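You operate a simulated robot arm through the tools that you are given. There is no shell and no other tool. Be economical: measure what you need, move in short steps, check, and stop when the job is done.

Carry out the task below with a simulated robot arm. There is one attempt and no reset: what you move stays moved.

TASK
Lay the ochre tab in the track's mouth, run it down and let it through to the nest.
Fine: take it from the long rib; close the gate again and stop the track.
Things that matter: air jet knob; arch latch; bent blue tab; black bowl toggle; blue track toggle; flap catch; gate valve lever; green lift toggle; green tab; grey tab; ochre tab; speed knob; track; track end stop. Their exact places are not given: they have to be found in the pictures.

Only the result counts: the job must be done as asked and must still hold three seconds after the hand-in. Knocking over, shifting, dropping, spilling or breaking anything else fails it.

THE ROBOT
A 7-joint arm with a fingered hand on a trunk, on a base that drives. Base frame: it is fixed to the floor where the robot stands at the start and does not move with it; the origin is under the middle of the robot, x ahead of it, y to its left, z up. Lengths are in mm, angles in degrees, forces in N, time in s.
Its first joint turns from -166.0 to 166.0 degrees. Places, roughly: air jet knob [1400, -100, 1300]; arch latch [1100, -300, 1100]; bent blue tab (5x3x3 cm) [600, 0, 900]; black bowl toggle [1200, -300, 900]; blue track toggle [1200, -300, 900]; flap catch [700, 200, 1100]; gate valve lever [1300, -300, 900]; green lift toggle [400, 400, 800]; green tab (5x3x2 cm) [600, -100, 900]; ochre tab (5x3x2 cm) [600, -200, 900]; speed knob [1100, -300, 1000]; track [1100, -100, 1200]; track end stop [1400, -200, 1100]; track sensor [1100, -300, 1100]; width knob [1300, -300, 1100]. Payload 4 kg.
The tool frame sits at the grasp point between the pads (the TCP): z along the fingers, y along the line on which they close. The tips reach 30 mm beyond it. Largest opening 104 mm; the body of the gripper starts 35 mm behind the TCP. The gripper is a hand of 4 fingers: y runs from the thumb to the fingers, the wrist lies at [-15, -113, -190] in the tool frame.
Orientation is told as [roll, pitch, yaw] about the base's x, y, z axes, in that order, counted from this pose: with the fingers straight down and the wrist toward the robot, the tool's x, y and z point along [0, 1, 0], [1, 0, 0] and [0, 0, -1] of the base frame.

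THE INTERFACE
- The arm moves only by the tool send_rows. Its argument "rows" is a list that holds one entry, the list of rows, each a list of 6 numbers: the shift along the base's x, y, z in mm, then the turn, a rotation vector about the base's x, y, z in degrees. In form: [[[x, y, z, rx, ry, rz], ...]]. A call has 1 to 20 rows; each row shifts and turns the commanded pose from where the row before left it. Each row takes 0.2 s and may step no farther than 50 mm and 8.6 degrees from the row before; otherwise, the whole call is refused. Where a pose cannot be reached the arm comes as near as it can. A force on the tool above 90 N (or 10 N above the force at the start of the call, whichever is more), or a blocked arm, ends the call early, and 0.2 s more pass. In this call time passes only in rows, and 0.2 s behind the last. It gives the time, the measured TCP pose, the force on the tool (base axes), the opening and the grip force at its end, in the units of the frame above (readings bear some noise), with the torque about the TCP (base axes, N m) and any sound that the robot's microphone picked up.
- Cameras (640 x 400 px; columns grow to the right, rows downward): "scene" is now at [330.2, 191.6, 1244.6]; the picture's right is [-0.08, -1.00, 0.00], its down [-0.42, 0.03, -0.91] and it looks along [0.91, -0.07, -0.42] (base axes); focal length 214 px, centre (320, 200). "wrist" rides on the gripper at [61, -92, -130] in the tool frame; the picture's right is [-0.81, 0.28, -0.52], its down [-0.53, -0.71, 0.46] and it looks along [-0.24, 0.64, 0.72] (tool axes); focal length 275 px, centre (320, 200).
- camera(camera): a new picture of that camera. No time passes.
- drive_base(legs): drives the robot by 1 to 6 legs, each [ahead, left, turn to the left] in mm, mm and degrees, along the robot's own axes; the way and the turn of a leg run together, so that a leg with both is an arc; at most 1500 mm and 180 degrees a leg. The arm and the cameras ride along, it lands a little off, and it stops where it bumps. It gives what a move gives.
- curl_fingers(index, middle, ring, thumb_bend, thumb_turn): sets how far each is bent, from 0 (flat) to 1 (curled in); at 0.3 the hand is open as for a grip, at 0.7 the pads meet at the TCP. One left out holds its place. A second passes; each finger stops where it meets its share of the squeeze, and holds until it gets a number again. It is the only way to open and close the hand. It gives what a move gives, with no picture; readings hold the bend of each and the force on the fingers (four entries, about 0 where the hand has none), thumb and palm. thumb_turn goes from beside the hand (0) to across from the fingers (1), as for a grip.
- pan_tilt(pan, tilt): turns the head with the scene camera to pan (to the left, within 143 degrees either way) and tilt (down, from -29 to 69), counted from straight ahead of the robot. It gives what a move gives.
- measure_at(camera, pixels): for up to 12 pixels [column, row] of the newest picture of that camera ("zoom" is the newest enlarged one), the place [x, y, z] in the base frame of the surface seen there, good to about 3 mm. No time passes.
- inspect(camera, box): a new picture of the part [left, top, right, bottom] of that camera's present view, enlarged. No time passes.
- finish_job(): hands the job in; it is judged then, once.

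Go step by step. Measure first, check grasps and placings, and put right what went wrong. The budget is 80 turns and 52 pictures, counting those below and the enlarged ones. Unless the task says otherwise, let go and move clear before handing in.

The tools are called after "Request:" as a command line: name --argument value ..., lists and objects as JSON in quotes. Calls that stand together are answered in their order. send_rows: Moves the arm, as the interface text tells. Its arguments: {"type":"object","properties":{"rows":{"type":"array"}},"required":["rows"]} The other tools are called the same way: curl_fingers (index, middle, ring, thumb_bend, thumb_turn) moves the fingers one by one; drive_base (legs) drives the base; pan_tilt (pan, tilt) turns the head that bears the scene camera; camera (camera) takes a picture; measure_at (camera, pixels) gives the place of the surface under pixels of a picture; inspect (camera, box) takes an enlarged picture of a part of a camera's view; finish_job () hands the job in.

At the start:

```text
clock: 0.0
tool_pos: [736.1, 32.5, 1403.9]
ee_rot: [0.1, 0.0, -0.1]
wrist_force: [-0.3, 0.5, -0.9]
wrist_torque: [0.0, -0.01, 0.01]
grip_width: 104.0
finger_force: 0.1
shape: jaw
bend: [0.3, 0.3, 0.3, 0.3, 0.98]
finger forces: [0.0, 0.0, 0.1, 0.0, 0.1, 0.0]
robot x, y, heading: [-3.1, 1.4, -0.3]
head pan, tilt: [-4.4, 24.8]
```

scene: 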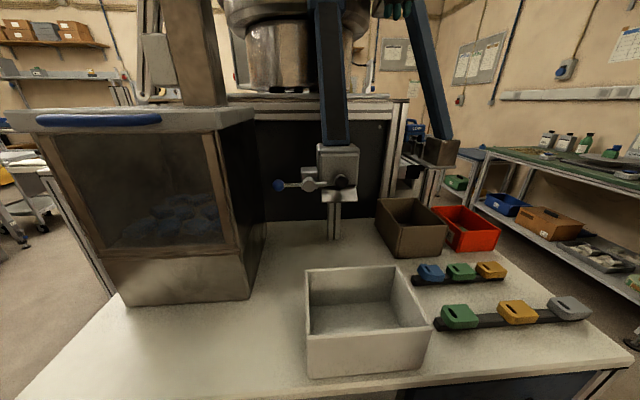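
wrist: 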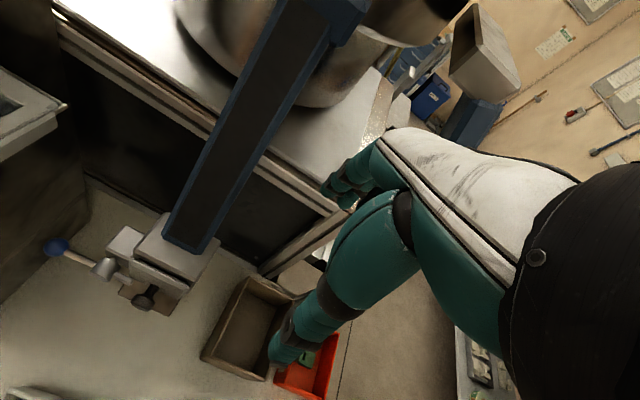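

The scene shows two ribs of tabs at the right (tabs near 460,316; 518,312; 570,307 on the longer rib) and a bowl feeder machine with blue-edged tracks. I'll enlarge the pictures to find the parts.

Request:
inspect --camera "scene" --box '[220, 0, 480, 240]'

Request:
inspect --camera "scene" --box '[390, 240, 620, 350]'

Request:
measure_at --camera "scene" --pixels '[[460, 312], [518, 309], [570, 304], [430, 270], [491, 267], [335, 155], [330, 10], [335, 140], [430, 130], [405, 20], [440, 150], [280, 185]]'

```text
1.67 times, centred on (350, 120) of scene
```

zoom: 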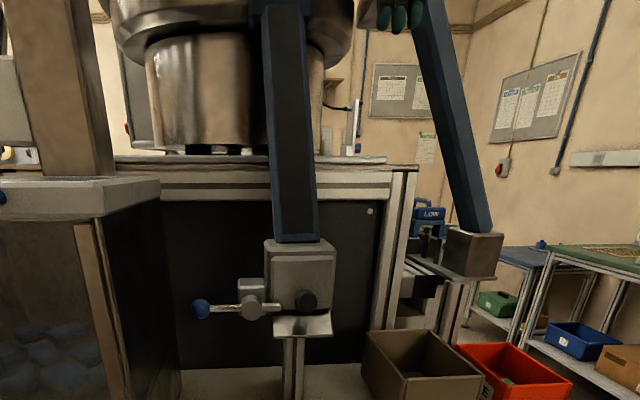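

```text
2.78 times, centred on (505, 295) of scene
```

zoom: 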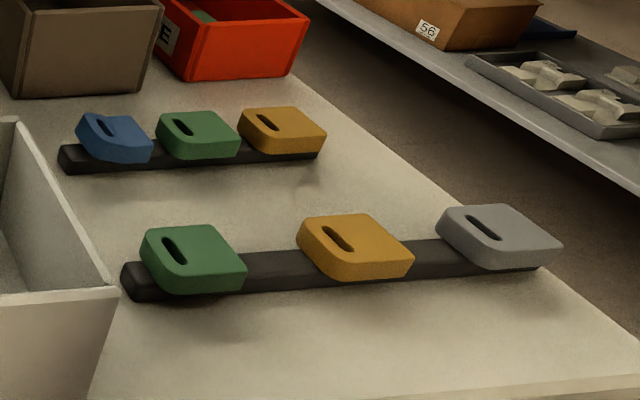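

```text
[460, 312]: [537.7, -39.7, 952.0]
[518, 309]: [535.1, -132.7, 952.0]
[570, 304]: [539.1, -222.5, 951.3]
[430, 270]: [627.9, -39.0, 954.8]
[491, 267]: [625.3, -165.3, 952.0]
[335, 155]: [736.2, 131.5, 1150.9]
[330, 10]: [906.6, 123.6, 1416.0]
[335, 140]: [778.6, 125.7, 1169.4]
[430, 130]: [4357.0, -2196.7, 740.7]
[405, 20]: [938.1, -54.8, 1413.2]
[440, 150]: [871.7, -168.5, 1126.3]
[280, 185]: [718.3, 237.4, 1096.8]
```

The long rib is the front one, its ochre tab near (535,-133,952). The track gear stands behind at right, around (430,130). I'll look at that and at the aisle.

Request:
inspect --camera "scene" --box '[360, 80, 480, 200]'

Request:
pan_tilt --pan -50 --tilt 30

Request:
camera --camera "scene"

```text
3.33 times, centred on (420, 140) of scene
```

zoom: 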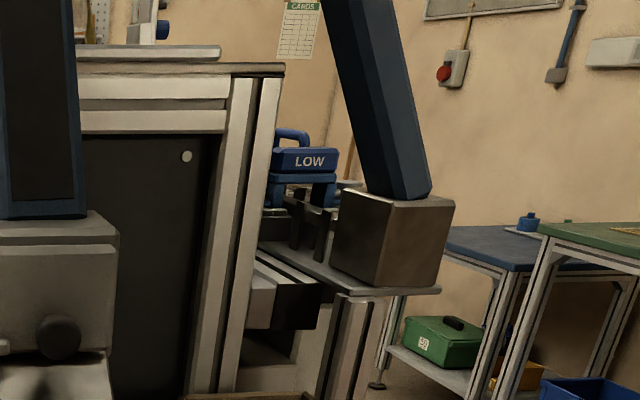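

```text
clock: 1.1
tool_pos: [736.6, 33.4, 1405.2]
ee_rot: [0.0, -0.1, 0.0]
wrist_force: [-0.4, -0.1, -0.3]
wrist_torque: [0.0, 0.01, -0.02]
grip_width: 103.4
finger_force: 0.2
shape: jaw
bend: [0.3, 0.3, 0.3, 0.3, 0.98]
finger forces: [0.1, 0.1, 0.0, 0.0, 0.0, 0.0]
robot x, y, heading: [3.1, 1.0, -0.1]
head pan, tilt: [-50.0, 30.0]
```

```text
46 pictures are left
```

scene: 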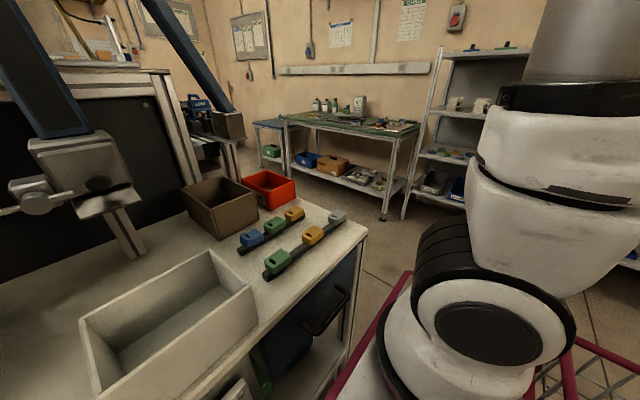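

The aisle right of the table is open. Now I enlarge the tabs to get the ochre tab's shape, and check what the magenta rail near (380,330) is.

Request:
inspect --camera "scene" --box '[220, 190, 380, 290]'

Request:
measure_at --camera "scene" --pixels '[[380, 320], [350, 380], [565, 360], [610, 355], [368, 232], [268, 395], [360, 290], [390, 218], [240, 150], [215, 120], [200, 105], [380, 280]]'

```text
4.00 times, centred on (300, 240) of scene
```

zoom: 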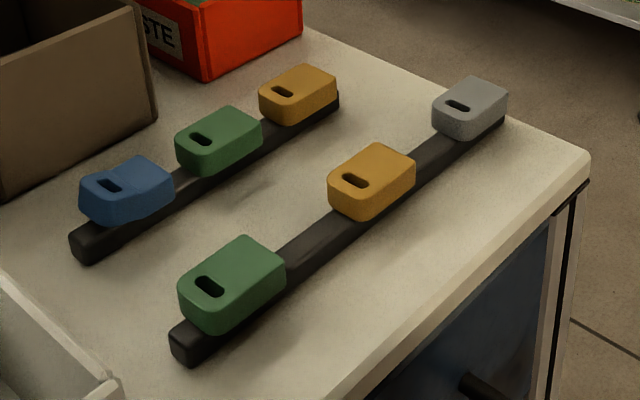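

```text
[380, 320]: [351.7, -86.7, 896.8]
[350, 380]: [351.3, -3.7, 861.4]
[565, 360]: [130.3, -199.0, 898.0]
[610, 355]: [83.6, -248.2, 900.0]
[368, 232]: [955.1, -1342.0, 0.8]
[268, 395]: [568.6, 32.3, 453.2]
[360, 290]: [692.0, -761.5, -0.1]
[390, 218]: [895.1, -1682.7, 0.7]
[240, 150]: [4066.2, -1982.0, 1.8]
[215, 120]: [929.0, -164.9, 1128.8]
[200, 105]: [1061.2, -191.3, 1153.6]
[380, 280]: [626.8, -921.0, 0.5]
```

Request:
measure_at --camera "zoom" --pixels '[[371, 148], [410, 165], [372, 195], [334, 175], [355, 181], [392, 192], [345, 205], [375, 165], [180, 345], [290, 250], [440, 165], [500, 122]]'

Request:
pan_tilt --pan -80 --tilt 60

Request:
camera --camera "scene"

```text
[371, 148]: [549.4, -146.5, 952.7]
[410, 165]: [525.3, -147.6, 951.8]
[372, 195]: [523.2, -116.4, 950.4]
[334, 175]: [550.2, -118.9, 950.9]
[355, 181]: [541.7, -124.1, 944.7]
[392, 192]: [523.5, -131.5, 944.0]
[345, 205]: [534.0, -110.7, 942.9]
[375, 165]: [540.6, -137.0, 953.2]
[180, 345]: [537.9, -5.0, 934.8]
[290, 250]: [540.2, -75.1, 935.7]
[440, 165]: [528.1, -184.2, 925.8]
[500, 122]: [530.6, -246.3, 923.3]
```

```text
clock: 2.1
tool_pos: [737.1, 34.0, 1404.3]
ee_rot: [0.0, 0.1, 0.0]
wrist_force: [-0.8, -0.6, 1.0]
wrist_torque: [0.03, 0.01, 0.01]
grip_width: 103.5
finger_force: 0.1
shape: jaw
bend: [0.3, 0.3, 0.3, 0.3, 0.98]
finger forces: [0.0, 0.0, 0.0, 0.1, 0.0, 0.0]
robot x, y, heading: [1.9, 2.8, 0.2]
head pan, tilt: [-80.0, 60.0]
```

```text
44 pictures are left
```

scene: 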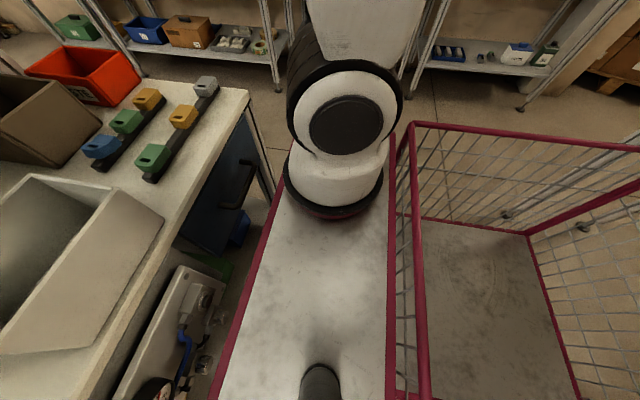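

The magenta frame is my own trolley with a cage behind. I measure its outline, and the table, to plan the drive.

Request:
measure_at --camera "scene" --pixels '[[275, 195], [225, 370], [390, 200], [412, 124], [636, 150], [527, 234], [575, 392], [425, 390], [247, 92], [232, 140], [130, 215], [265, 90]]'

Request:
pan_tilt --pan -35 --tilt 10

Request:
camera --camera "scene"

```text
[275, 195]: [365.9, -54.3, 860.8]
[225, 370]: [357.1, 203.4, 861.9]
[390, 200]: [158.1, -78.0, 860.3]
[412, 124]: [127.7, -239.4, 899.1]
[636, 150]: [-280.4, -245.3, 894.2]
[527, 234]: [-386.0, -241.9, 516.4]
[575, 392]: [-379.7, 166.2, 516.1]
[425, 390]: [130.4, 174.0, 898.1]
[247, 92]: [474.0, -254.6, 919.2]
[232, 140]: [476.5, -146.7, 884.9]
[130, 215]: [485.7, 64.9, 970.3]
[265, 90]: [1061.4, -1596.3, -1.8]
```

```text
clock: 3.3
tool_pos: [735.5, 33.3, 1404.5]
ee_rot: [0.0, -0.1, 0.1]
wrist_force: [0.6, -0.3, -0.1]
wrist_torque: [0.0, 0.0, 0.0]
grip_width: 103.7
finger_force: 0.1
shape: jaw
bend: [0.3, 0.3, 0.3, 0.3, 0.98]
finger forces: [0.0, 0.0, 0.0, 0.1, 0.1, 0.0]
robot x, y, heading: [-1.7, 3.2, 0.1]
head pan, tilt: [-35.0, 10.0]
```

```text
43 pictures are left
```

scene: 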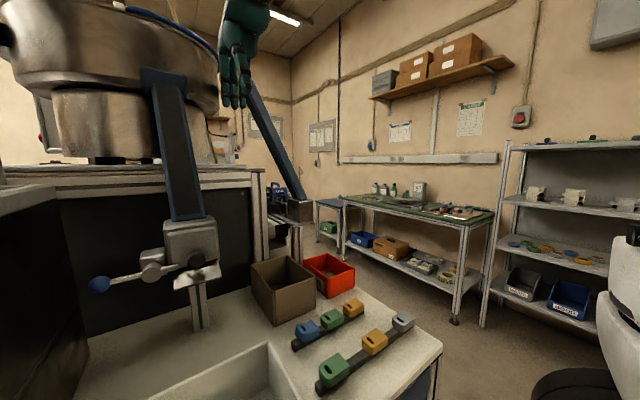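

Trolley spans about x −390..366, y ±250. The plan is to retract the arm and drive right and forward into the aisle, then face the track from its −y side. I check aisle points first and retract.

Request:
measure_at --camera "scene" --pixels '[[455, 318], [482, 322], [438, 335], [330, 240], [298, 205], [285, 190], [270, 190], [277, 215], [440, 345], [346, 250], [400, 250], [265, 95]]'

Request:
send_rows --rows '[[[-50, 0, 0, 0, 0, 0], [-50, 0, 0, 0, 0, 0], [-50, 0, 0, 0, 0, 0], [-50, 0, 0, 0, 0, 0], [-50, 0, 0, 0, 0, 0], [-50, 0, 0, 0, 0, 0]]]'

```text
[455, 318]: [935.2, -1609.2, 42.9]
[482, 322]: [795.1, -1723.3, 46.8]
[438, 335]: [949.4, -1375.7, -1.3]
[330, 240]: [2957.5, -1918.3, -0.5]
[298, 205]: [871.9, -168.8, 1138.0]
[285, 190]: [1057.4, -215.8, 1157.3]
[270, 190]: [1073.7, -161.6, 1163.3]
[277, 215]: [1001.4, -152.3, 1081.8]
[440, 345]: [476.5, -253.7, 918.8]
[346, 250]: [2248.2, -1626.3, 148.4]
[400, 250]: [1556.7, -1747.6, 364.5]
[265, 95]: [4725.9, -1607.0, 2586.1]
```

```text
clock: 4.7
tool_pos: [434.4, 34.8, 1402.4]
ee_rot: [0.0, 0.1, -0.1]
wrist_force: [0.1, 1.3, -0.5]
wrist_torque: [0.0, 0.03, 0.0]
grip_width: 103.8
finger_force: 0.0
shape: jaw
bend: [0.3, 0.3, 0.3, 0.3, 0.98]
finger forces: [0.0, 0.1, 0.0, 0.0, 0.0, 0.1]
robot x, y, heading: [5.0, -1.1, -0.1]
head pan, tilt: [-35.0, 10.0]
```

The aisle is clear to y≈−1600, so I drive right, forward, then turn left to face the track.

Request:
drive_base --legs '[[0, -900, 0], [1150, 0, 0], [0, 0, 90]]'

Request:
pan_tilt --pan 0 --tilt 20

Request:
camera --camera "scene"

```text
clock: 18.7
tool_pos: [1104.4, -470.0, 1402.1]
ee_rot: [0.0, 0.1, 90.8]
wrist_force: [-0.8, 0.2, 0.0]
wrist_torque: [0.01, 0.02, 0.02]
grip_width: 103.6
finger_force: 0.1
shape: jaw
bend: [0.3, 0.3, 0.3, 0.3, 0.98]
finger forces: [0.0, 0.0, 0.1, 0.1, 0.0, 0.0]
robot x, y, heading: [1146.1, -906.5, 90.9]
head pan, tilt: [-35.0, 10.0]
```

```text
clock: 19.7
tool_pos: [1106.1, -470.4, 1403.5]
ee_rot: [0.0, 0.0, 90.9]
wrist_force: [0.7, 0.2, 0.6]
wrist_torque: [0.0, 0.0, 0.03]
grip_width: 104.1
finger_force: 0.0
shape: jaw
bend: [0.3, 0.3, 0.3, 0.3, 0.98]
finger forces: [0.1, 0.0, 0.0, 0.1, 0.1, 0.0]
robot x, y, heading: [1143.5, -903.9, 90.7]
head pan, tilt: [0.0, 20.0]
```

```text
42 pictures are left
```

scene: 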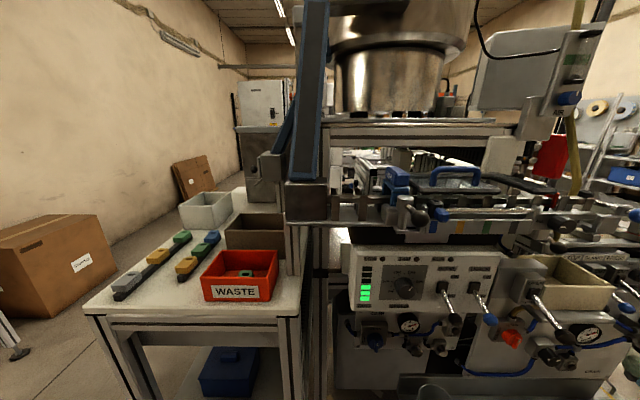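

The control side is now in view: panel with a knob at (404,285), toggles near (445,290), (475,290), (540,300), track along row 215. I enlarge both.

Request:
inspect --camera "scene" --box '[330, 240, 510, 370]'

Request:
inspect --camera "scene" --box '[330, 140, 510, 250]'

Request:
inspect --camera "scene" --box '[460, 140, 640, 260]'

Request:
inspect --camera "scene" --box '[460, 240, 640, 370]'

```text
3.08 times, centred on (420, 305) of scene
```

zoom: 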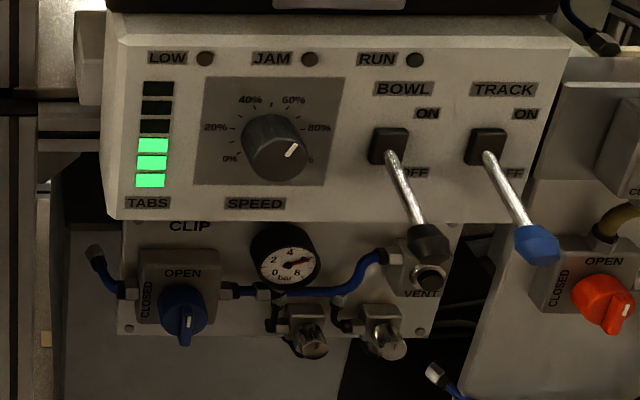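

```text
3.56 times, centred on (420, 195) of scene
```

zoom: 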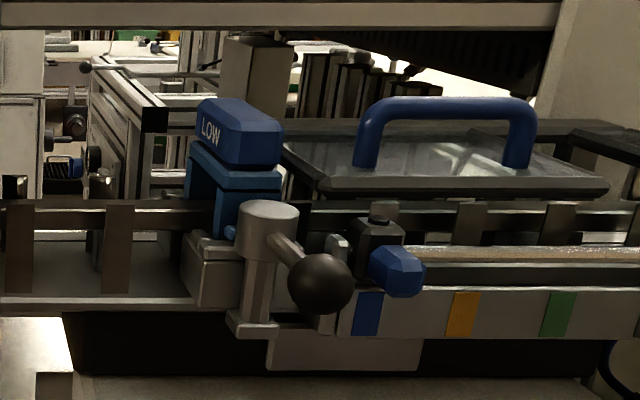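

```text
3.33 times, centred on (550, 200) of scene
```

zoom: 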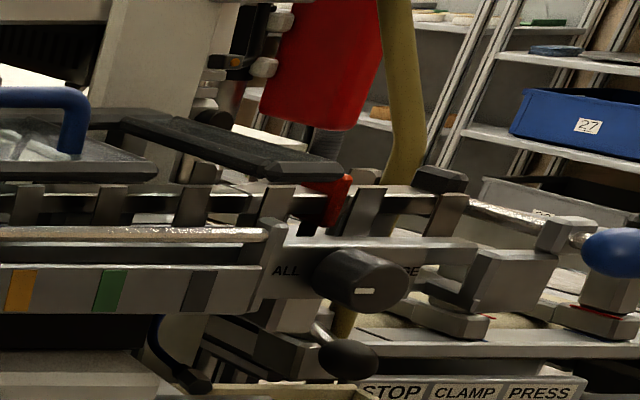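

```text
3.08 times, centred on (550, 305) of scene
```

zoom: 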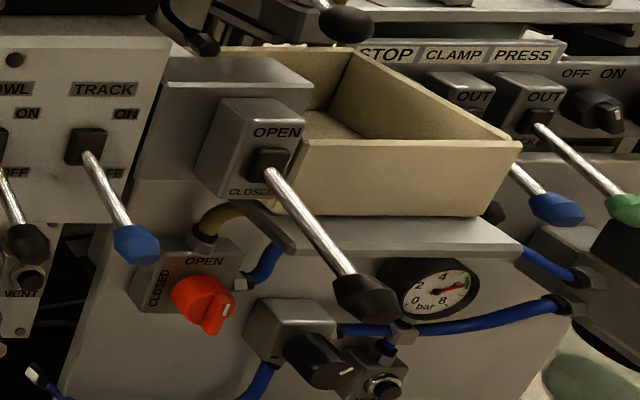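

I need a view from above onto the track. The wrist camera is up at z≈1500 and looks that way, so I take it.

Request:
camera --camera "wrist"

Request:
measure_at --camera "scene" --pixels '[[410, 195], [420, 218], [445, 216], [395, 182], [338, 220], [338, 205], [565, 222], [554, 245], [480, 232], [404, 285], [487, 318], [565, 335]]'

```text
37 pictures are left
```

wrist: 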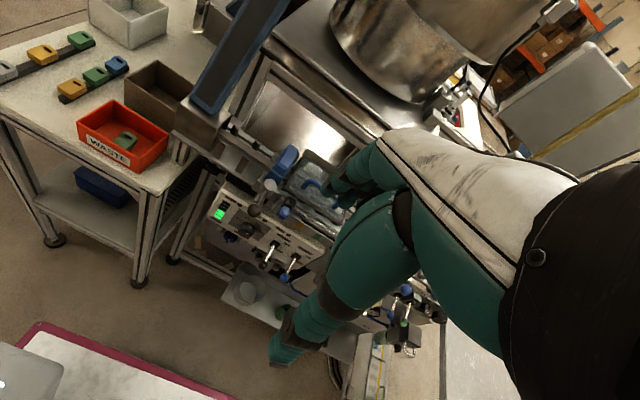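

```text
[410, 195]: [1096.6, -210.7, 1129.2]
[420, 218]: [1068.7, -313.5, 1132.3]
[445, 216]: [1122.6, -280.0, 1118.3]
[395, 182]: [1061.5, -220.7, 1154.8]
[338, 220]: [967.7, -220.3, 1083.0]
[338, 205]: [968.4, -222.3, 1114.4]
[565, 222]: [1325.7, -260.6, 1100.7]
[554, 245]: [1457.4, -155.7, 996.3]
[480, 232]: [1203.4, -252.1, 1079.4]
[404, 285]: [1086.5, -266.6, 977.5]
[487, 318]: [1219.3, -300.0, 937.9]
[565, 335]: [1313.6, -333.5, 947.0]
```

The hand covers much of the wrist view; I move it +x and lower so the track falls in its free part.

Request:
send_rows --rows '[[[50, 0, -25, 0, 0, 0], [50, 0, -25, 0, 0, 0], [50, 0, -25, 0, 0, 0], [50, 0, -25, 0, 0, 0]]]'

Request:
camera --camera "wrist"

Request:
inspect --camera "wrist" --box '[100, 100, 340, 260]'

```text
refused: row 1 steps farther than a row can; nothing moved
```

```text
36 pictures are left
```

wrist: 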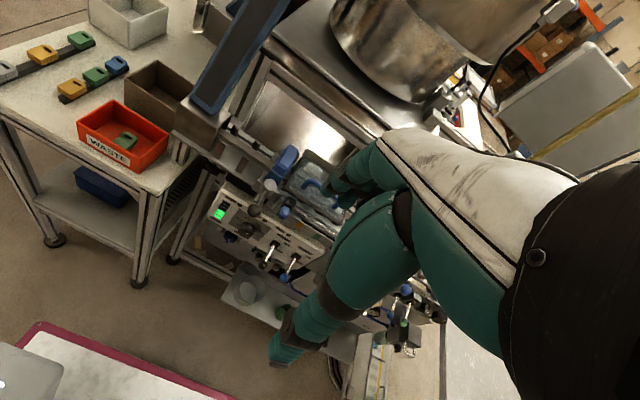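

```text
2.50 times, centred on (220, 180) of wrist
```

zoom: 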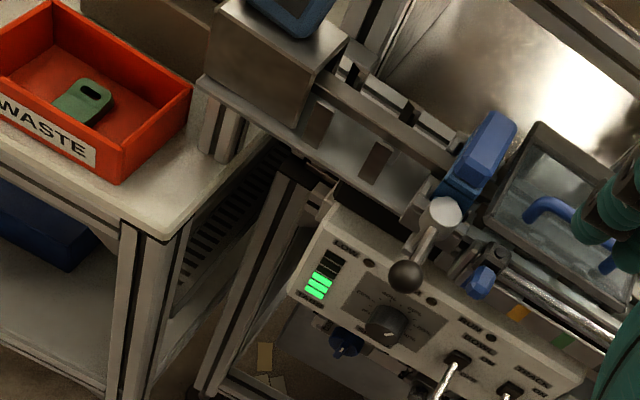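

Those pictures were wasted because my rows were a bit too long. I repeat the move with shorter rows.

Request:
send_rows --rows '[[[40, 0, -25, 0, 0, 0], [40, 0, -25, 0, 0, 0], [40, 0, -25, 0, 0, 0], [40, 0, -25, 0, 0, 0], [40, 0, 0, 0, 0, 0], [40, 0, 0, 0, 0, 0], [40, 0, 0, 0, 0, 0]]]'

Request:
inspect --camera "wrist" --box '[0, 60, 360, 285]'

```text
clock: 21.3
tool_pos: [1383.9, -468.5, 1301.9]
ee_rot: [0.0, 0.0, 90.8]
wrist_force: [0.3, -0.2, 0.7]
wrist_torque: [0.03, 0.02, -0.02]
grip_width: 103.7
finger_force: 0.0
shape: jaw
bend: [0.3, 0.3, 0.3, 0.3, 0.98]
finger forces: [0.1, 0.1, 0.1, 0.1, 0.1, 0.0]
robot x, y, heading: [1147.6, -904.6, 90.8]
head pan, tilt: [0.0, 20.0]
```

```text
1.78 times, centred on (180, 172) of wrist
```

zoom: 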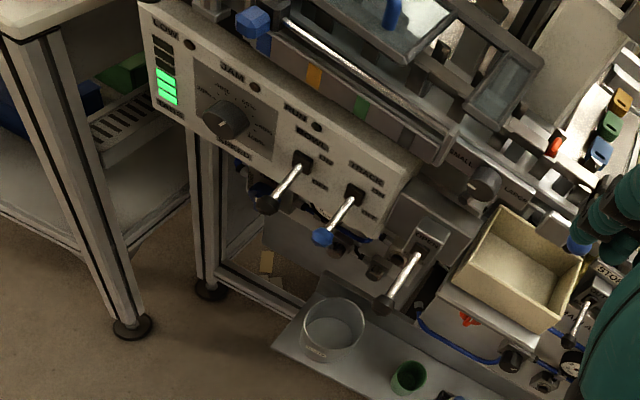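

Request:
inspect --camera "wrist" --box '[100, 0, 420, 200]'

Request:
pan_tilt --pan -30 --tilt 25

Request:
camera --camera "scene"

```text
2.00 times, centred on (260, 100) of wrist
```

zoom: 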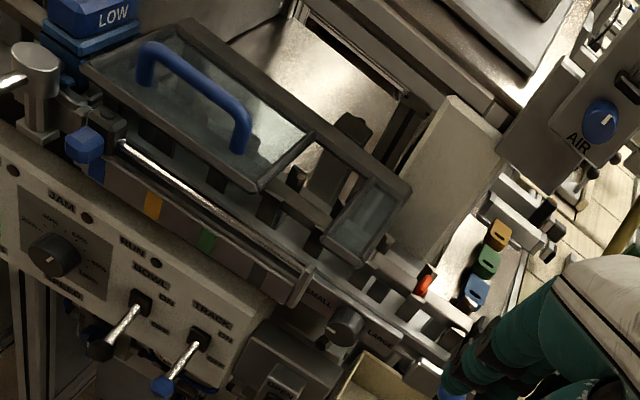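

```text
clock: 22.3
tool_pos: [1383.4, -468.2, 1301.8]
ee_rot: [0.0, 0.0, 90.8]
wrist_force: [0.2, 0.1, -0.8]
wrist_torque: [0.02, -0.01, 0.0]
grip_width: 103.7
finger_force: 0.0
shape: jaw
bend: [0.3, 0.3, 0.3, 0.3, 0.98]
finger forces: [0.0, 0.1, 0.0, 0.1, 0.0, 0.1]
robot x, y, heading: [1145.0, -902.9, 90.7]
head pan, tilt: [-30.0, 25.0]
```

```text
32 pictures are left
```

scene: 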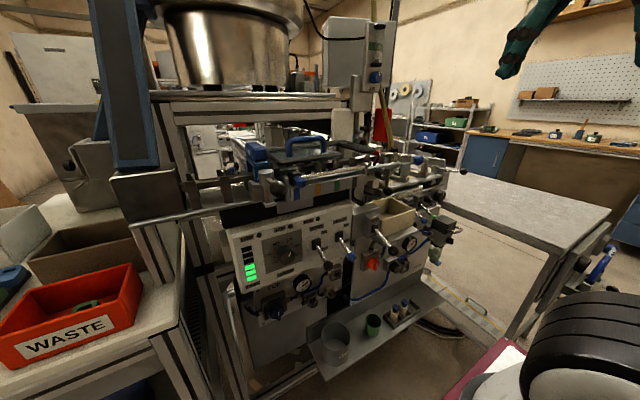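

I enlarge the track end region and measure key points in it.

Request:
inspect --camera "scene" --box '[340, 130, 480, 220]'

Request:
inspect --camera "scene" --box '[170, 120, 330, 220]'

Request:
inspect --camera "wrist" --box '[270, 70, 400, 200]'

Request:
measure_at --camera "zoom" --pixels '[[250, 225], [210, 290], [160, 345], [100, 210], [230, 330], [300, 130], [480, 110], [60, 200]]'

```text
4.44 times, centred on (410, 175) of scene
```

zoom: 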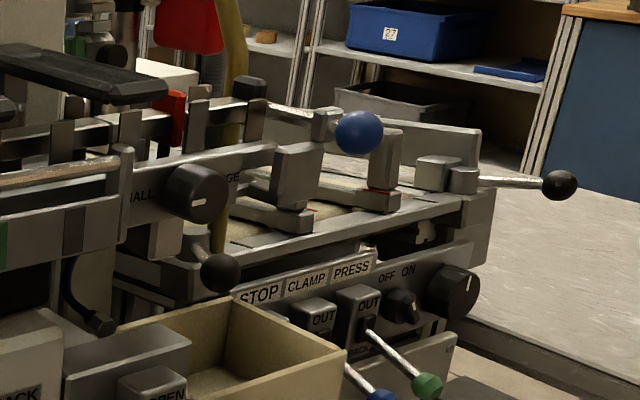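

```text
4.00 times, centred on (250, 170) of scene
```

zoom: 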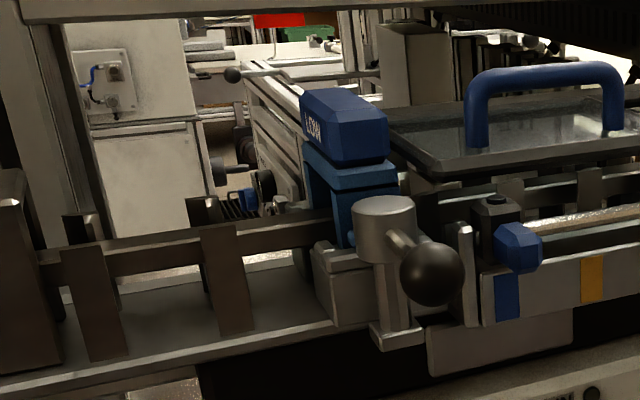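

```text
3.08 times, centred on (335, 135) of wrist
```

zoom: 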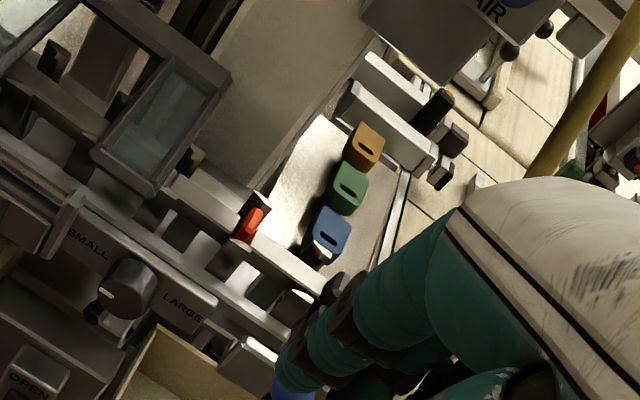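

```text
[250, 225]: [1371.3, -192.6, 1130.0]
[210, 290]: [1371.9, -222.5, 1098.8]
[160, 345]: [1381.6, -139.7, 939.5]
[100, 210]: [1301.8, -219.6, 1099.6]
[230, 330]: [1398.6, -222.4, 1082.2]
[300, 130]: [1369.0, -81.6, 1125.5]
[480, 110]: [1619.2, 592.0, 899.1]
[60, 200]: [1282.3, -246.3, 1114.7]
```

The end of track has a red stop at about (1371,-193,1130) and a gate lever reading CLOSED. I bring the wrist camera over the mouth at the left end to see the channel from above.

Request:
send_rows --rows '[[[-45, 0, 0, 0, 0, 0], [-45, 0, 0, 0, 0, 0], [-45, 0, 0, 0, 0, 0], [-45, 10, 0, 0, 0, 0], [-45, 10, 0, 0, 0, 0], [-45, 15, -10, 0, 0, 0], [-35, 20, -10, 0, 0, 0], [0, 25, -10, 0, 0, 0]]]'

Request:
camera --camera "wrist"

```text
clock: 24.1
tool_pos: [1080.7, -387.4, 1272.4]
ee_rot: [-0.1, 0.1, 90.6]
wrist_force: [-0.1, -0.7, 0.3]
wrist_torque: [0.02, 0.0, 0.0]
grip_width: 104.2
finger_force: 0.1
shape: jaw
bend: [0.3, 0.3, 0.3, 0.3, 0.98]
finger forces: [0.1, 0.1, 0.0, 0.0, 0.1, 0.0]
robot x, y, heading: [1147.4, -902.4, 90.7]
head pan, tilt: [-30.0, 25.0]
```

```text
28 pictures are left
```

wrist: 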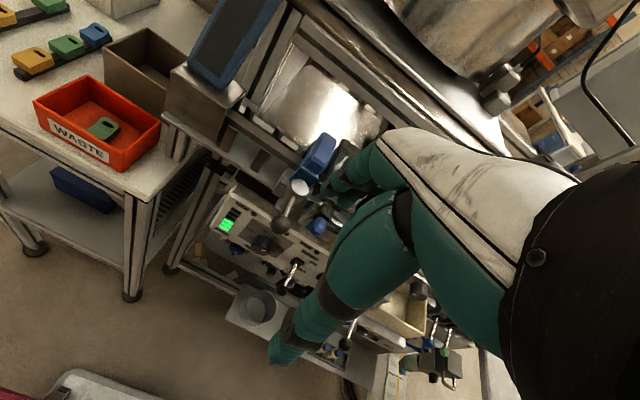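

Request:
inspect --camera "wrist" --box '[190, 90, 350, 230]'

Request:
measure_at --camera "zoom" --pixels '[[215, 200], [270, 230], [330, 270], [240, 160], [320, 205], [200, 240], [290, 310], [270, 165], [365, 230], [250, 260], [400, 255], [390, 330]]'

```text
2.86 times, centred on (270, 160) of wrist
```

zoom: 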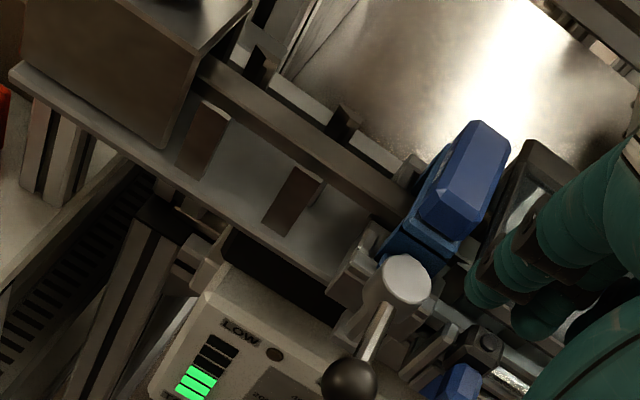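

```text
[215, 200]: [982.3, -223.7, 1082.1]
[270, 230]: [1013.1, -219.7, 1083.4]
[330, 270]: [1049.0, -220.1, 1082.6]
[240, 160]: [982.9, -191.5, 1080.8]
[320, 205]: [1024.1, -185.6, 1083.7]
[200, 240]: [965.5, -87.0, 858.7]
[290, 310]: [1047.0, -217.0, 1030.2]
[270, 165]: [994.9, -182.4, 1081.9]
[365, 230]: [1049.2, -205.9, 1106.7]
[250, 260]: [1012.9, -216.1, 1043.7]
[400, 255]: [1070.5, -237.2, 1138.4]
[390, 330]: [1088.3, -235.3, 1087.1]
```

Request:
measure_at --camera "zoom" --pixels '[[290, 130], [300, 150], [275, 125], [300, 100], [290, 92], [375, 155], [365, 145], [345, 120], [255, 65], [205, 125], [297, 190], [410, 165]]'

```text
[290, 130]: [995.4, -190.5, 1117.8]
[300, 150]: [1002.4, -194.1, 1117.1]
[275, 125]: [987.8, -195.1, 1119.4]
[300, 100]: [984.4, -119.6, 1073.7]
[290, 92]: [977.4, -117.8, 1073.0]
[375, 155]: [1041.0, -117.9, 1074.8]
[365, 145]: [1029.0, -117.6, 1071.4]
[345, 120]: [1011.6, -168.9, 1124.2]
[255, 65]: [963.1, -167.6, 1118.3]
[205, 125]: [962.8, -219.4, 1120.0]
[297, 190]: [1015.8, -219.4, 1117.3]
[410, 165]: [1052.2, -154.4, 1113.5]
```

Measured: bed z≈1082 for y −222…−165, posts at y −219 and −168, a rail top at z≈1117, y≈−193. I need to see how the tab sits, so I look straight with the scene camera, which is right in front of the mouth.

Request:
pan_tilt --pan -5 --tilt 25

Request:
inspect --camera "scene" --box '[280, 150, 400, 225]'

```text
clock: 25.0
tool_pos: [1080.4, -389.0, 1271.0]
ee_rot: [0.1, 0.0, 90.8]
wrist_force: [-0.2, 0.0, 0.1]
wrist_torque: [-0.03, -0.01, 0.03]
grip_width: 103.7
finger_force: 0.1
shape: jaw
bend: [0.3, 0.3, 0.3, 0.3, 0.98]
finger forces: [0.1, 0.1, 0.1, 0.1, 0.0, 0.1]
robot x, y, heading: [1142.6, -908.9, 91.0]
head pan, tilt: [-5.0, 25.0]
```

```text
5.33 times, centred on (340, 188) of scene
```

zoom: 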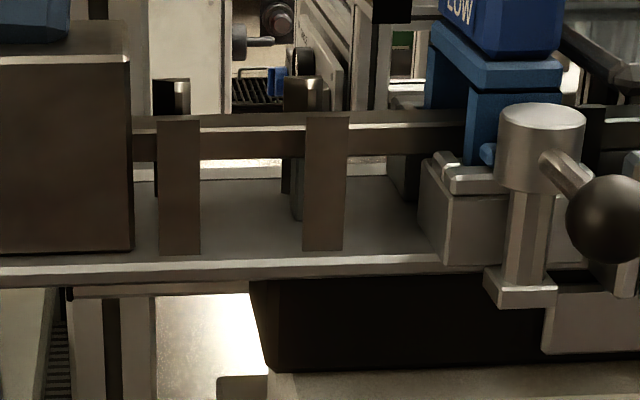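

Request:
measure_at --camera "zoom" --pixels '[[240, 116], [240, 121], [240, 126], [240, 131], [240, 140], [240, 156], [180, 117], [325, 120], [400, 115], [400, 128], [170, 85], [240, 165]]'

Request:
inspect --camera "scene" --box '[300, 165, 350, 195]'

Request:
measure_at --camera "zoom" --pixels '[[190, 80], [300, 85], [300, 95], [300, 105], [300, 115], [300, 130], [300, 150], [60, 100], [150, 60], [420, 60], [150, 90], [440, 90]]'

```text
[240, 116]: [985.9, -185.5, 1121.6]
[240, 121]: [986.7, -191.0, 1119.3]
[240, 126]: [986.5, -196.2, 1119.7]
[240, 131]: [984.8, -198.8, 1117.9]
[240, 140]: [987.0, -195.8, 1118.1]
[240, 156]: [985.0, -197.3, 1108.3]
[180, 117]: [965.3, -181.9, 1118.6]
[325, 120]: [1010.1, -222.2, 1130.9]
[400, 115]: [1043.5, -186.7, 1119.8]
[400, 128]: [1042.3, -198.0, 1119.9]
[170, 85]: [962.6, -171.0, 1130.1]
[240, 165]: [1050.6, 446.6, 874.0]
```

```text
12.80 times, centred on (325, 180) of scene
```

zoom: 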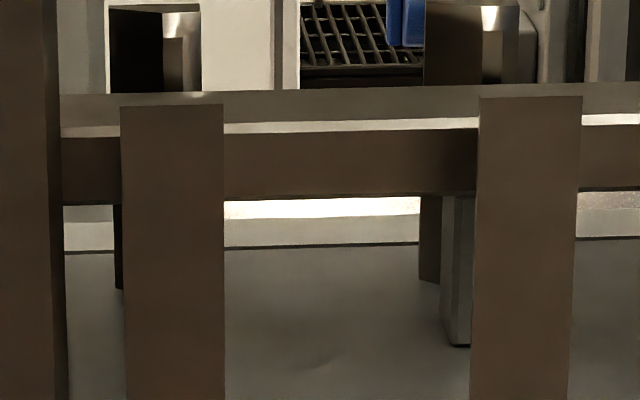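

```text
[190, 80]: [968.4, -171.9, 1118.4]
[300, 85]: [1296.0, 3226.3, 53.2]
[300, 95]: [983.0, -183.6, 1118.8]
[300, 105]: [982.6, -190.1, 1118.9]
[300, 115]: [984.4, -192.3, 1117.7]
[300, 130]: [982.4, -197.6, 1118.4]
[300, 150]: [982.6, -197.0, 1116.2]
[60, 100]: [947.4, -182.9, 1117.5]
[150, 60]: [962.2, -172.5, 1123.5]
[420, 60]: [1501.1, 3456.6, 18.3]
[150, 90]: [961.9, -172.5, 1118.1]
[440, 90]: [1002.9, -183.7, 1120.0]
```

The track here is a bar about 16 mm wide (y −182…−198, top z≈1118.5), so tabs ride astride it like on the rib, between guide posts. I measure the post tops and the arch clearance.

Request:
measure_at --camera "zoom" --pixels '[[170, 108], [170, 120], [530, 99], [530, 110], [150, 8], [190, 12], [460, 8], [500, 12], [125, 112], [218, 112], [485, 105], [576, 105]]'

Request:
inspect --camera "scene" --box '[350, 140, 410, 190]'

Request:
measure_at --camera "zoom" --pixels '[[170, 200], [130, 200], [230, 220], [190, 150], [100, 300], [180, 330], [60, 250], [120, 120], [300, 90]]'

```text
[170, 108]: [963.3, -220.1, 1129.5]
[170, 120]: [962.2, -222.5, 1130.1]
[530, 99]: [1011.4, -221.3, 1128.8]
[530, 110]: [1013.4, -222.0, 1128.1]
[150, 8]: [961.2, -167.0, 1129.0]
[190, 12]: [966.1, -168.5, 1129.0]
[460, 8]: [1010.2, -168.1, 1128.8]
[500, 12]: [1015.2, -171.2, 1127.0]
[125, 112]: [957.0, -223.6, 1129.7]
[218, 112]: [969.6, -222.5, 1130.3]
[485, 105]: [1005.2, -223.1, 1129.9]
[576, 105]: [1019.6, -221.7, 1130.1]
```

```text
8.00 times, centred on (380, 165) of scene
```

zoom: 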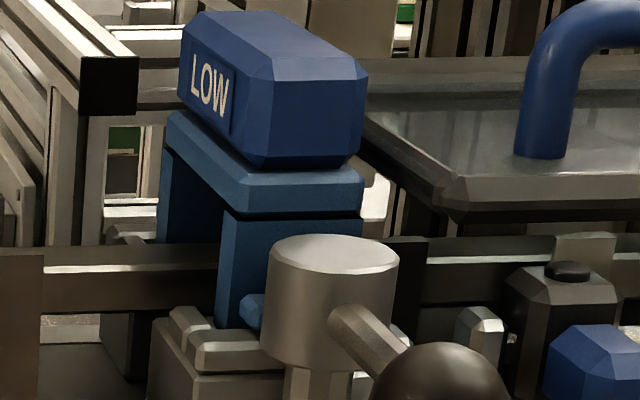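

```text
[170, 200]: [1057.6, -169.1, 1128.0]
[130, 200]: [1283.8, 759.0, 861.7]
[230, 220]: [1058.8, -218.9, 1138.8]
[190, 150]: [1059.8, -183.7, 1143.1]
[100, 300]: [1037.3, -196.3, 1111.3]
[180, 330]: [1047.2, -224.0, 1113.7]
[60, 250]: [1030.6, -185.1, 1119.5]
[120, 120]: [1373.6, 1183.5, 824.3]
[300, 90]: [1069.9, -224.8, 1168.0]
```

Posts rise to z≈1129.5, the tab's top will be about 1135, so the grip must fit around the posts. I look at the whole view for overhead clearance (bench beam, bowl, chute).

Request:
camera --camera "scene"

Request:
measure_at --camera "scene" --pixels '[[340, 110], [340, 120], [340, 135], [420, 110], [360, 60], [300, 100], [300, 160], [295, 60], [400, 40], [320, 30], [370, 150], [480, 110]]'

```text
23 pictures are left
```

scene: 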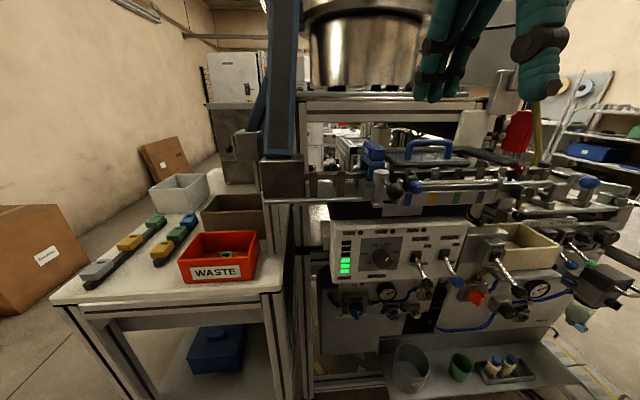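

```text
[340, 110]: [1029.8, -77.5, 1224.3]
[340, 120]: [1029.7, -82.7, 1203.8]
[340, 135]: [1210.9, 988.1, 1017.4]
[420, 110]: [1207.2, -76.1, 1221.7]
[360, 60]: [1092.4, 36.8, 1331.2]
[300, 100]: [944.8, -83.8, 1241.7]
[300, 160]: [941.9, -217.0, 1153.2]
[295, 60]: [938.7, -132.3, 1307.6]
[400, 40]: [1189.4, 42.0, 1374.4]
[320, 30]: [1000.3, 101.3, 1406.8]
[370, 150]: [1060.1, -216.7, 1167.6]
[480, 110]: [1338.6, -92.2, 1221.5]
```

Space above the rail is free for y < −80 and x > 945, so I'll pinch the tab across its width with thumb and middle finger, fitting in the 35 mm gap between posts. Shifting the base 350 mm to its left lets me reach rib, mouth and switches from one stance.

Request:
drive_base --legs '[[0, 350, 0]]'

Request:
pan_tilt --pan 15 --tilt 35

Request:
inspect --camera "scene" --box '[240, 60, 440, 220]'

```text
clock: 27.2
tool_pos: [739.0, -393.2, 1271.8]
ee_rot: [0.0, 0.0, 90.8]
wrist_force: [-0.3, 0.2, -0.3]
wrist_torque: [-0.02, -0.01, 0.02]
grip_width: 103.6
finger_force: 0.0
shape: jaw
bend: [0.3, 0.3, 0.3, 0.3, 0.98]
finger forces: [0.0, 0.0, 0.0, 0.0, 0.0, 0.0]
robot x, y, heading: [808.1, -909.7, 90.8]
head pan, tilt: [-5.0, 25.0]
```

```text
clock: 28.0
tool_pos: [739.1, -394.6, 1271.9]
ee_rot: [0.0, -0.1, 91.0]
wrist_force: [-0.5, 0.2, 0.6]
wrist_torque: [-0.01, -0.04, -0.03]
grip_width: 103.9
finger_force: 0.1
shape: jaw
bend: [0.3, 0.3, 0.3, 0.3, 0.98]
finger forces: [0.1, 0.0, 0.0, 0.0, 0.1, 0.0]
robot x, y, heading: [808.3, -907.5, 91.0]
head pan, tilt: [15.0, 35.0]
```

```text
2.50 times, centred on (340, 140) of scene
```

zoom: 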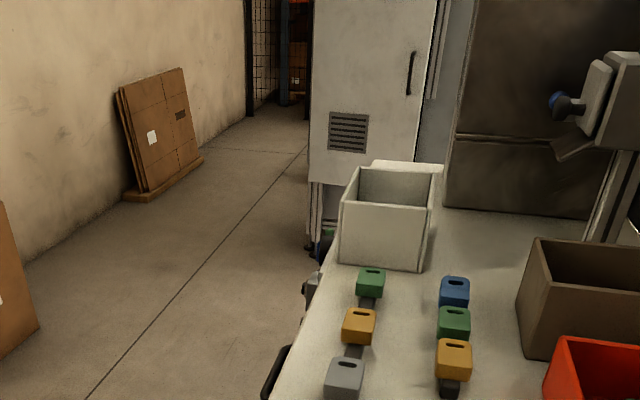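

The ochre tab of the long rib is at (358,326) in the enlargement. I measure it and its rib again.

Request:
measure_at --camera "zoom" --pixels '[[350, 311], [374, 312], [345, 330], [372, 331], [358, 322], [360, 314], [354, 351], [366, 301], [352, 352], [330, 340], [345, 340], [371, 341]]'

Request:
send_rows --rows '[[[-20, 0, 0, 0, 0, -8.2], [-20, 0, 0, 0, 0, -8.2], [-20, 0, 0, 0, 0, -8.2], [-20, 0, 0, 0, 0, -8.2], [-20, 0, 0, 0, 0, -8.2], [-20, 0, 0, 0, 0, -8.3], [-20, 0, 0, 0, 0, -8.3], [-20, 0, 0, 0, 0, -8.3], [-20, 0, 0, 0, 0, -8.3], [-22, 0, 0, 0, 0, -8.3], [0, 0, 0, 0, 0, -8.3]]]'

```text
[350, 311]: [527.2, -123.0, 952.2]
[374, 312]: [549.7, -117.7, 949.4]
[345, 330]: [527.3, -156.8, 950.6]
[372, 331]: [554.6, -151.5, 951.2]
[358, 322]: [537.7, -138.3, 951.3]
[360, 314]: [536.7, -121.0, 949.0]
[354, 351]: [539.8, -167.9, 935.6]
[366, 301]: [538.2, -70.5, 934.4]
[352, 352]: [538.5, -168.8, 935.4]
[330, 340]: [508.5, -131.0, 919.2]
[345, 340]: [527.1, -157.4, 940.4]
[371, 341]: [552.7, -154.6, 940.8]
```

```text
clock: 30.4
tool_pos: [537.0, -394.2, 1272.2]
ee_rot: [0.0, 0.0, 2.8]
wrist_force: [0.0, -0.4, -0.5]
wrist_torque: [-0.04, -0.01, -0.02]
grip_width: 104.1
finger_force: 0.0
shape: jaw
bend: [0.3, 0.3, 0.3, 0.3, 0.98]
finger forces: [0.0, 0.1, 0.0, 0.1, 0.1, 0.1]
robot x, y, heading: [805.0, -910.1, 90.6]
head pan, tilt: [15.0, 35.0]
```

Tab centre ≈ (539,−135), top 951.5, table 919. I move above it, square the yaw, and descend to just above.

Request:
send_rows --rows '[[[2, 45, 0, 0, 0, -2.8], [0, 45, 0, 0, 0, 0], [0, 45, 0, 0, 0, 0], [0, 45, 0, 0, 0, 0], [0, 45, 0, 0, 0, 0], [0, 34, 0, 0, 0, 0], [0, 0, -50, 0, 0, 0], [0, 0, -50, 0, 0, 0], [0, 0, -50, 0, 0, 0], [0, 0, -50, 0, 0, 0], [0, 0, -42, 0, 0, 0]]]'

Request:
inspect --camera "wrist" --box '[180, 150, 420, 350]'

Request:
inspect --camera "scene" --box '[330, 110, 450, 220]'

```text
clock: 31.3
tool_pos: [486.6, -378.8, 1292.1]
ee_rot: [0.0, 3.2, 15.5]
wrist_force: [-0.1, -0.1, -0.4]
wrist_torque: [-0.01, -0.03, -0.02]
grip_width: 104.1
finger_force: 0.0
shape: jaw
bend: [0.3, 0.3, 0.3, 0.3, 0.97]
finger forces: [0.0, 0.1, 0.1, 0.0, 0.1, 0.0]
out of reach, approached as far as the arm can: row 1
robot x, y, heading: [806.2, -909.8, 91.1]
head pan, tilt: [15.0, 35.0]
stopped in row 4: the arm was blocked; the commanded pose is now the measured one
```

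```text
2.00 times, centred on (300, 250) of wrist
```

zoom: 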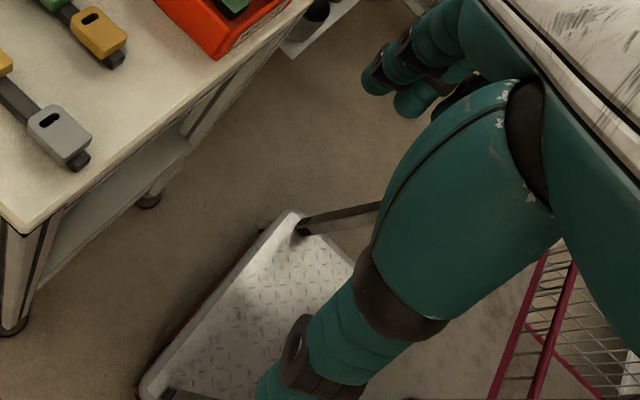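

```text
3.64 times, centred on (390, 165) of scene
```

zoom: 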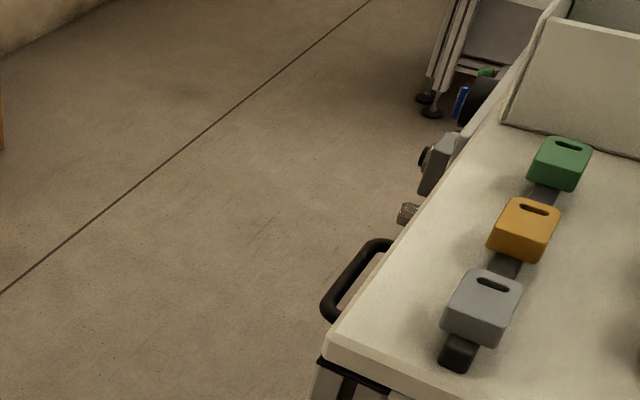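

The arm hit a wrist limit at that yaw. I'll turn the other way, to yaw 180, where the wrist lies toward the robot's side; first level, then turn.

Request:
send_rows --rows '[[[20, -5, -10, 0.86, -3.08, 0], [10, 0, -5, 0, 0, 8.3], [10, 0, -5, 0, 0, 8.3], [10, 0, 0, 0, 0, 8.3], [0, 0, 0, 0, 0, 8.3], [0, 0, 0, 0, 0, 8.3], [0, 0, 0, 0, 0, 8.3], [0, 0, 0, 0, 0, 8.3], [0, 0, 0, 0, 0, 8.3], [0, 0, 0, 0, 0, 8.3], [0, 0, 0, 0, 0, 8.3], [0, 0, 0, 0, 0, 8.3], [0, 0, 0, 0, 0, 8.3], [0, 0, 0, 0, 0, 8.3], [0, 0, 0, 0, 0, 8.3], [0, 0, 0, 0, 0, 8.3], [0, 0, 0, 0, 0, 8.3], [0, 0, 0, 0, 0, 8.3], [0, 0, 0, 0, 0, 8.3], [0, 0, 0, 0, 0, 8.3]]]'

```text
clock: 35.5
tool_pos: [536.3, -382.1, 1268.5]
ee_rot: [-0.1, -0.7, 172.8]
wrist_force: [-0.5, 0.9, 0.2]
wrist_torque: [0.0, 0.0, 0.0]
grip_width: 104.0
finger_force: 0.1
shape: jaw
bend: [0.3, 0.3, 0.3, 0.3, 0.97]
finger forces: [0.1, 0.0, 0.0, 0.0, 0.0, 0.0]
robot x, y, heading: [803.0, -907.9, 90.5]
head pan, tilt: [15.0, 35.0]
```

Yaw 172.8 reached freely. I finish the turn and move over the tab, stopping at z≈1050.

Request:
send_rows --rows '[[[3, 40, 0, 0, 0, 7.2], [0, 45, 0, 0, -0.7, 0], [0, 45, 0, 0, 0, 0], [0, 45, 0, 0, 0, 0], [0, 45, 0, 0, 0, 0], [0, 27, 0, 0, 0, 0], [0, 0, -45, 0, 0, 0], [0, 0, -45, 0, 0, 0], [0, 0, -45, 0, 0, 0], [0, 0, -45, 0, 0, 0], [0, 0, -38, 0, 0, 0]]]'

Request:
camera --camera "wrist"

```text
clock: 37.9
tool_pos: [538.6, -134.6, 1051.6]
ee_rot: [-0.1, 0.0, 179.9]
wrist_force: [0.3, 0.1, 0.2]
wrist_torque: [-0.02, -0.01, -0.01]
grip_width: 103.8
finger_force: 0.2
shape: jaw
bend: [0.3, 0.3, 0.3, 0.3, 0.97]
finger forces: [0.1, 0.1, 0.1, 0.0, 0.0, 0.1]
robot x, y, heading: [806.9, -908.2, 91.1]
head pan, tilt: [15.0, 35.0]
```

```text
19 pictures are left
```

wrist: 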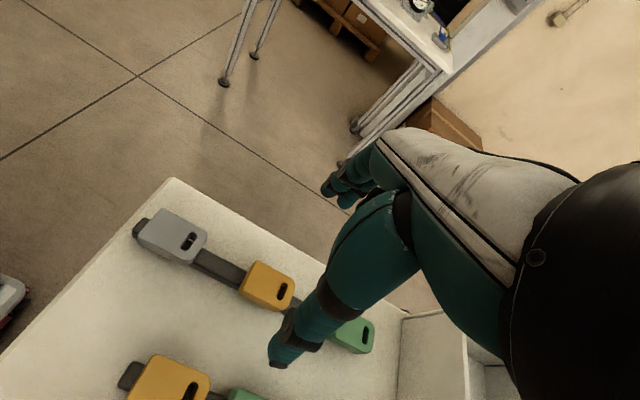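

The hand is aligned: thumb on the +x side, fingers on the −x side. I descend to z 955, tips about 6 mm above the table.

Request:
send_rows --rows '[[[0, 0, -40, 0, 0, 0], [0, 0, -30, 0, 0, 0], [0, 0, -17, 0, 0, 0], [0, 0, -9, 0, 0, 0]]]'

Request:
curl_fingers --middle 0.5 --thumb_bend 0.5

Request:
inspect --camera "wrist" --box '[180, 150, 420, 350]'

Request:
inspect --camera "scene" --box '[330, 110, 450, 220]'

```text
clock: 38.9
tool_pos: [536.1, -132.5, 954.4]
ee_rot: [0.0, -0.1, 179.9]
wrist_force: [-0.9, -0.4, -0.2]
wrist_torque: [0.03, -0.01, 0.01]
grip_width: 104.0
finger_force: 0.0
shape: jaw
bend: [0.3, 0.3, 0.3, 0.3, 0.97]
finger forces: [0.0, 0.0, 0.1, 0.1, 0.0, 0.0]
robot x, y, heading: [807.4, -909.2, 90.9]
head pan, tilt: [15.0, 35.0]
```

```text
clock: 39.9
tool_pos: [536.7, -131.8, 955.4]
ee_rot: [0.1, 0.0, 179.9]
wrist_force: [0.2, 0.1, 0.0]
wrist_torque: [-0.02, -0.03, 0.01]
grip_width: 78.3
finger_force: 0.1
shape: fingers
bend: [0.3, 0.5, 0.3, 0.5, 0.97]
finger forces: [0.0, 0.1, 0.0, 0.1, 0.0, 0.1]
robot x, y, heading: [805.2, -909.6, 91.1]
head pan, tilt: [15.0, 35.0]
```

```text
2.00 times, centred on (300, 250) of wrist
```

zoom: 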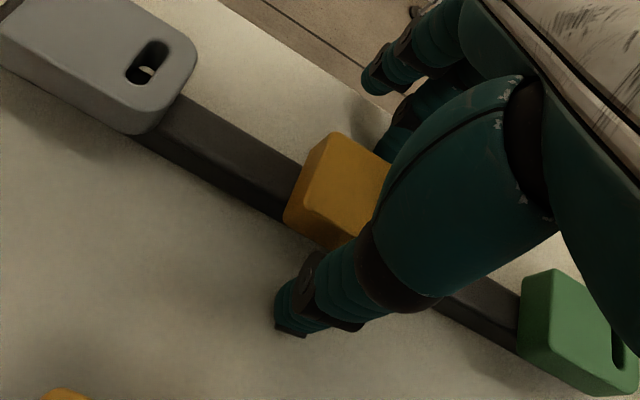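

```text
3.64 times, centred on (390, 165) of scene
```

zoom: 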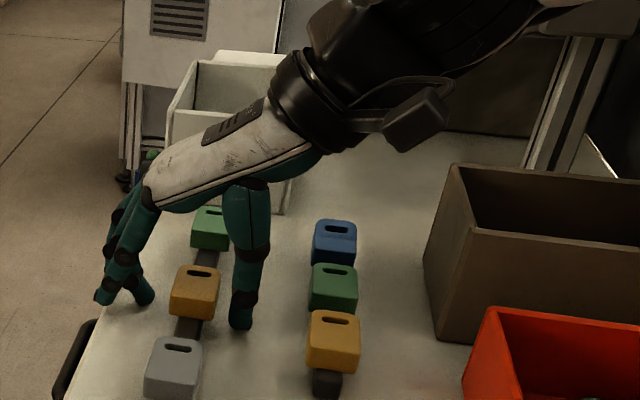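

I check where thumb and fingertips sit relative to the tab.

Request:
measure_at --camera "zoom" --pixels '[[240, 318], [241, 300], [238, 270], [104, 296], [145, 296], [138, 280], [195, 285], [177, 300], [218, 285], [180, 270], [216, 270]]'

```text
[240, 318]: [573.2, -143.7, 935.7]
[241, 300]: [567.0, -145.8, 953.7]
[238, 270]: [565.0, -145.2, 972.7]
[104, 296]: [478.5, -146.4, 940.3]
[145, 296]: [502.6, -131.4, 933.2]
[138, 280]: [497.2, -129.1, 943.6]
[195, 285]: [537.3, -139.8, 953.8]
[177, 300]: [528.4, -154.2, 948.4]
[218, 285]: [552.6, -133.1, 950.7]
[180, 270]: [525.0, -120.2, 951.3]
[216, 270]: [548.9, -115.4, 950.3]
```

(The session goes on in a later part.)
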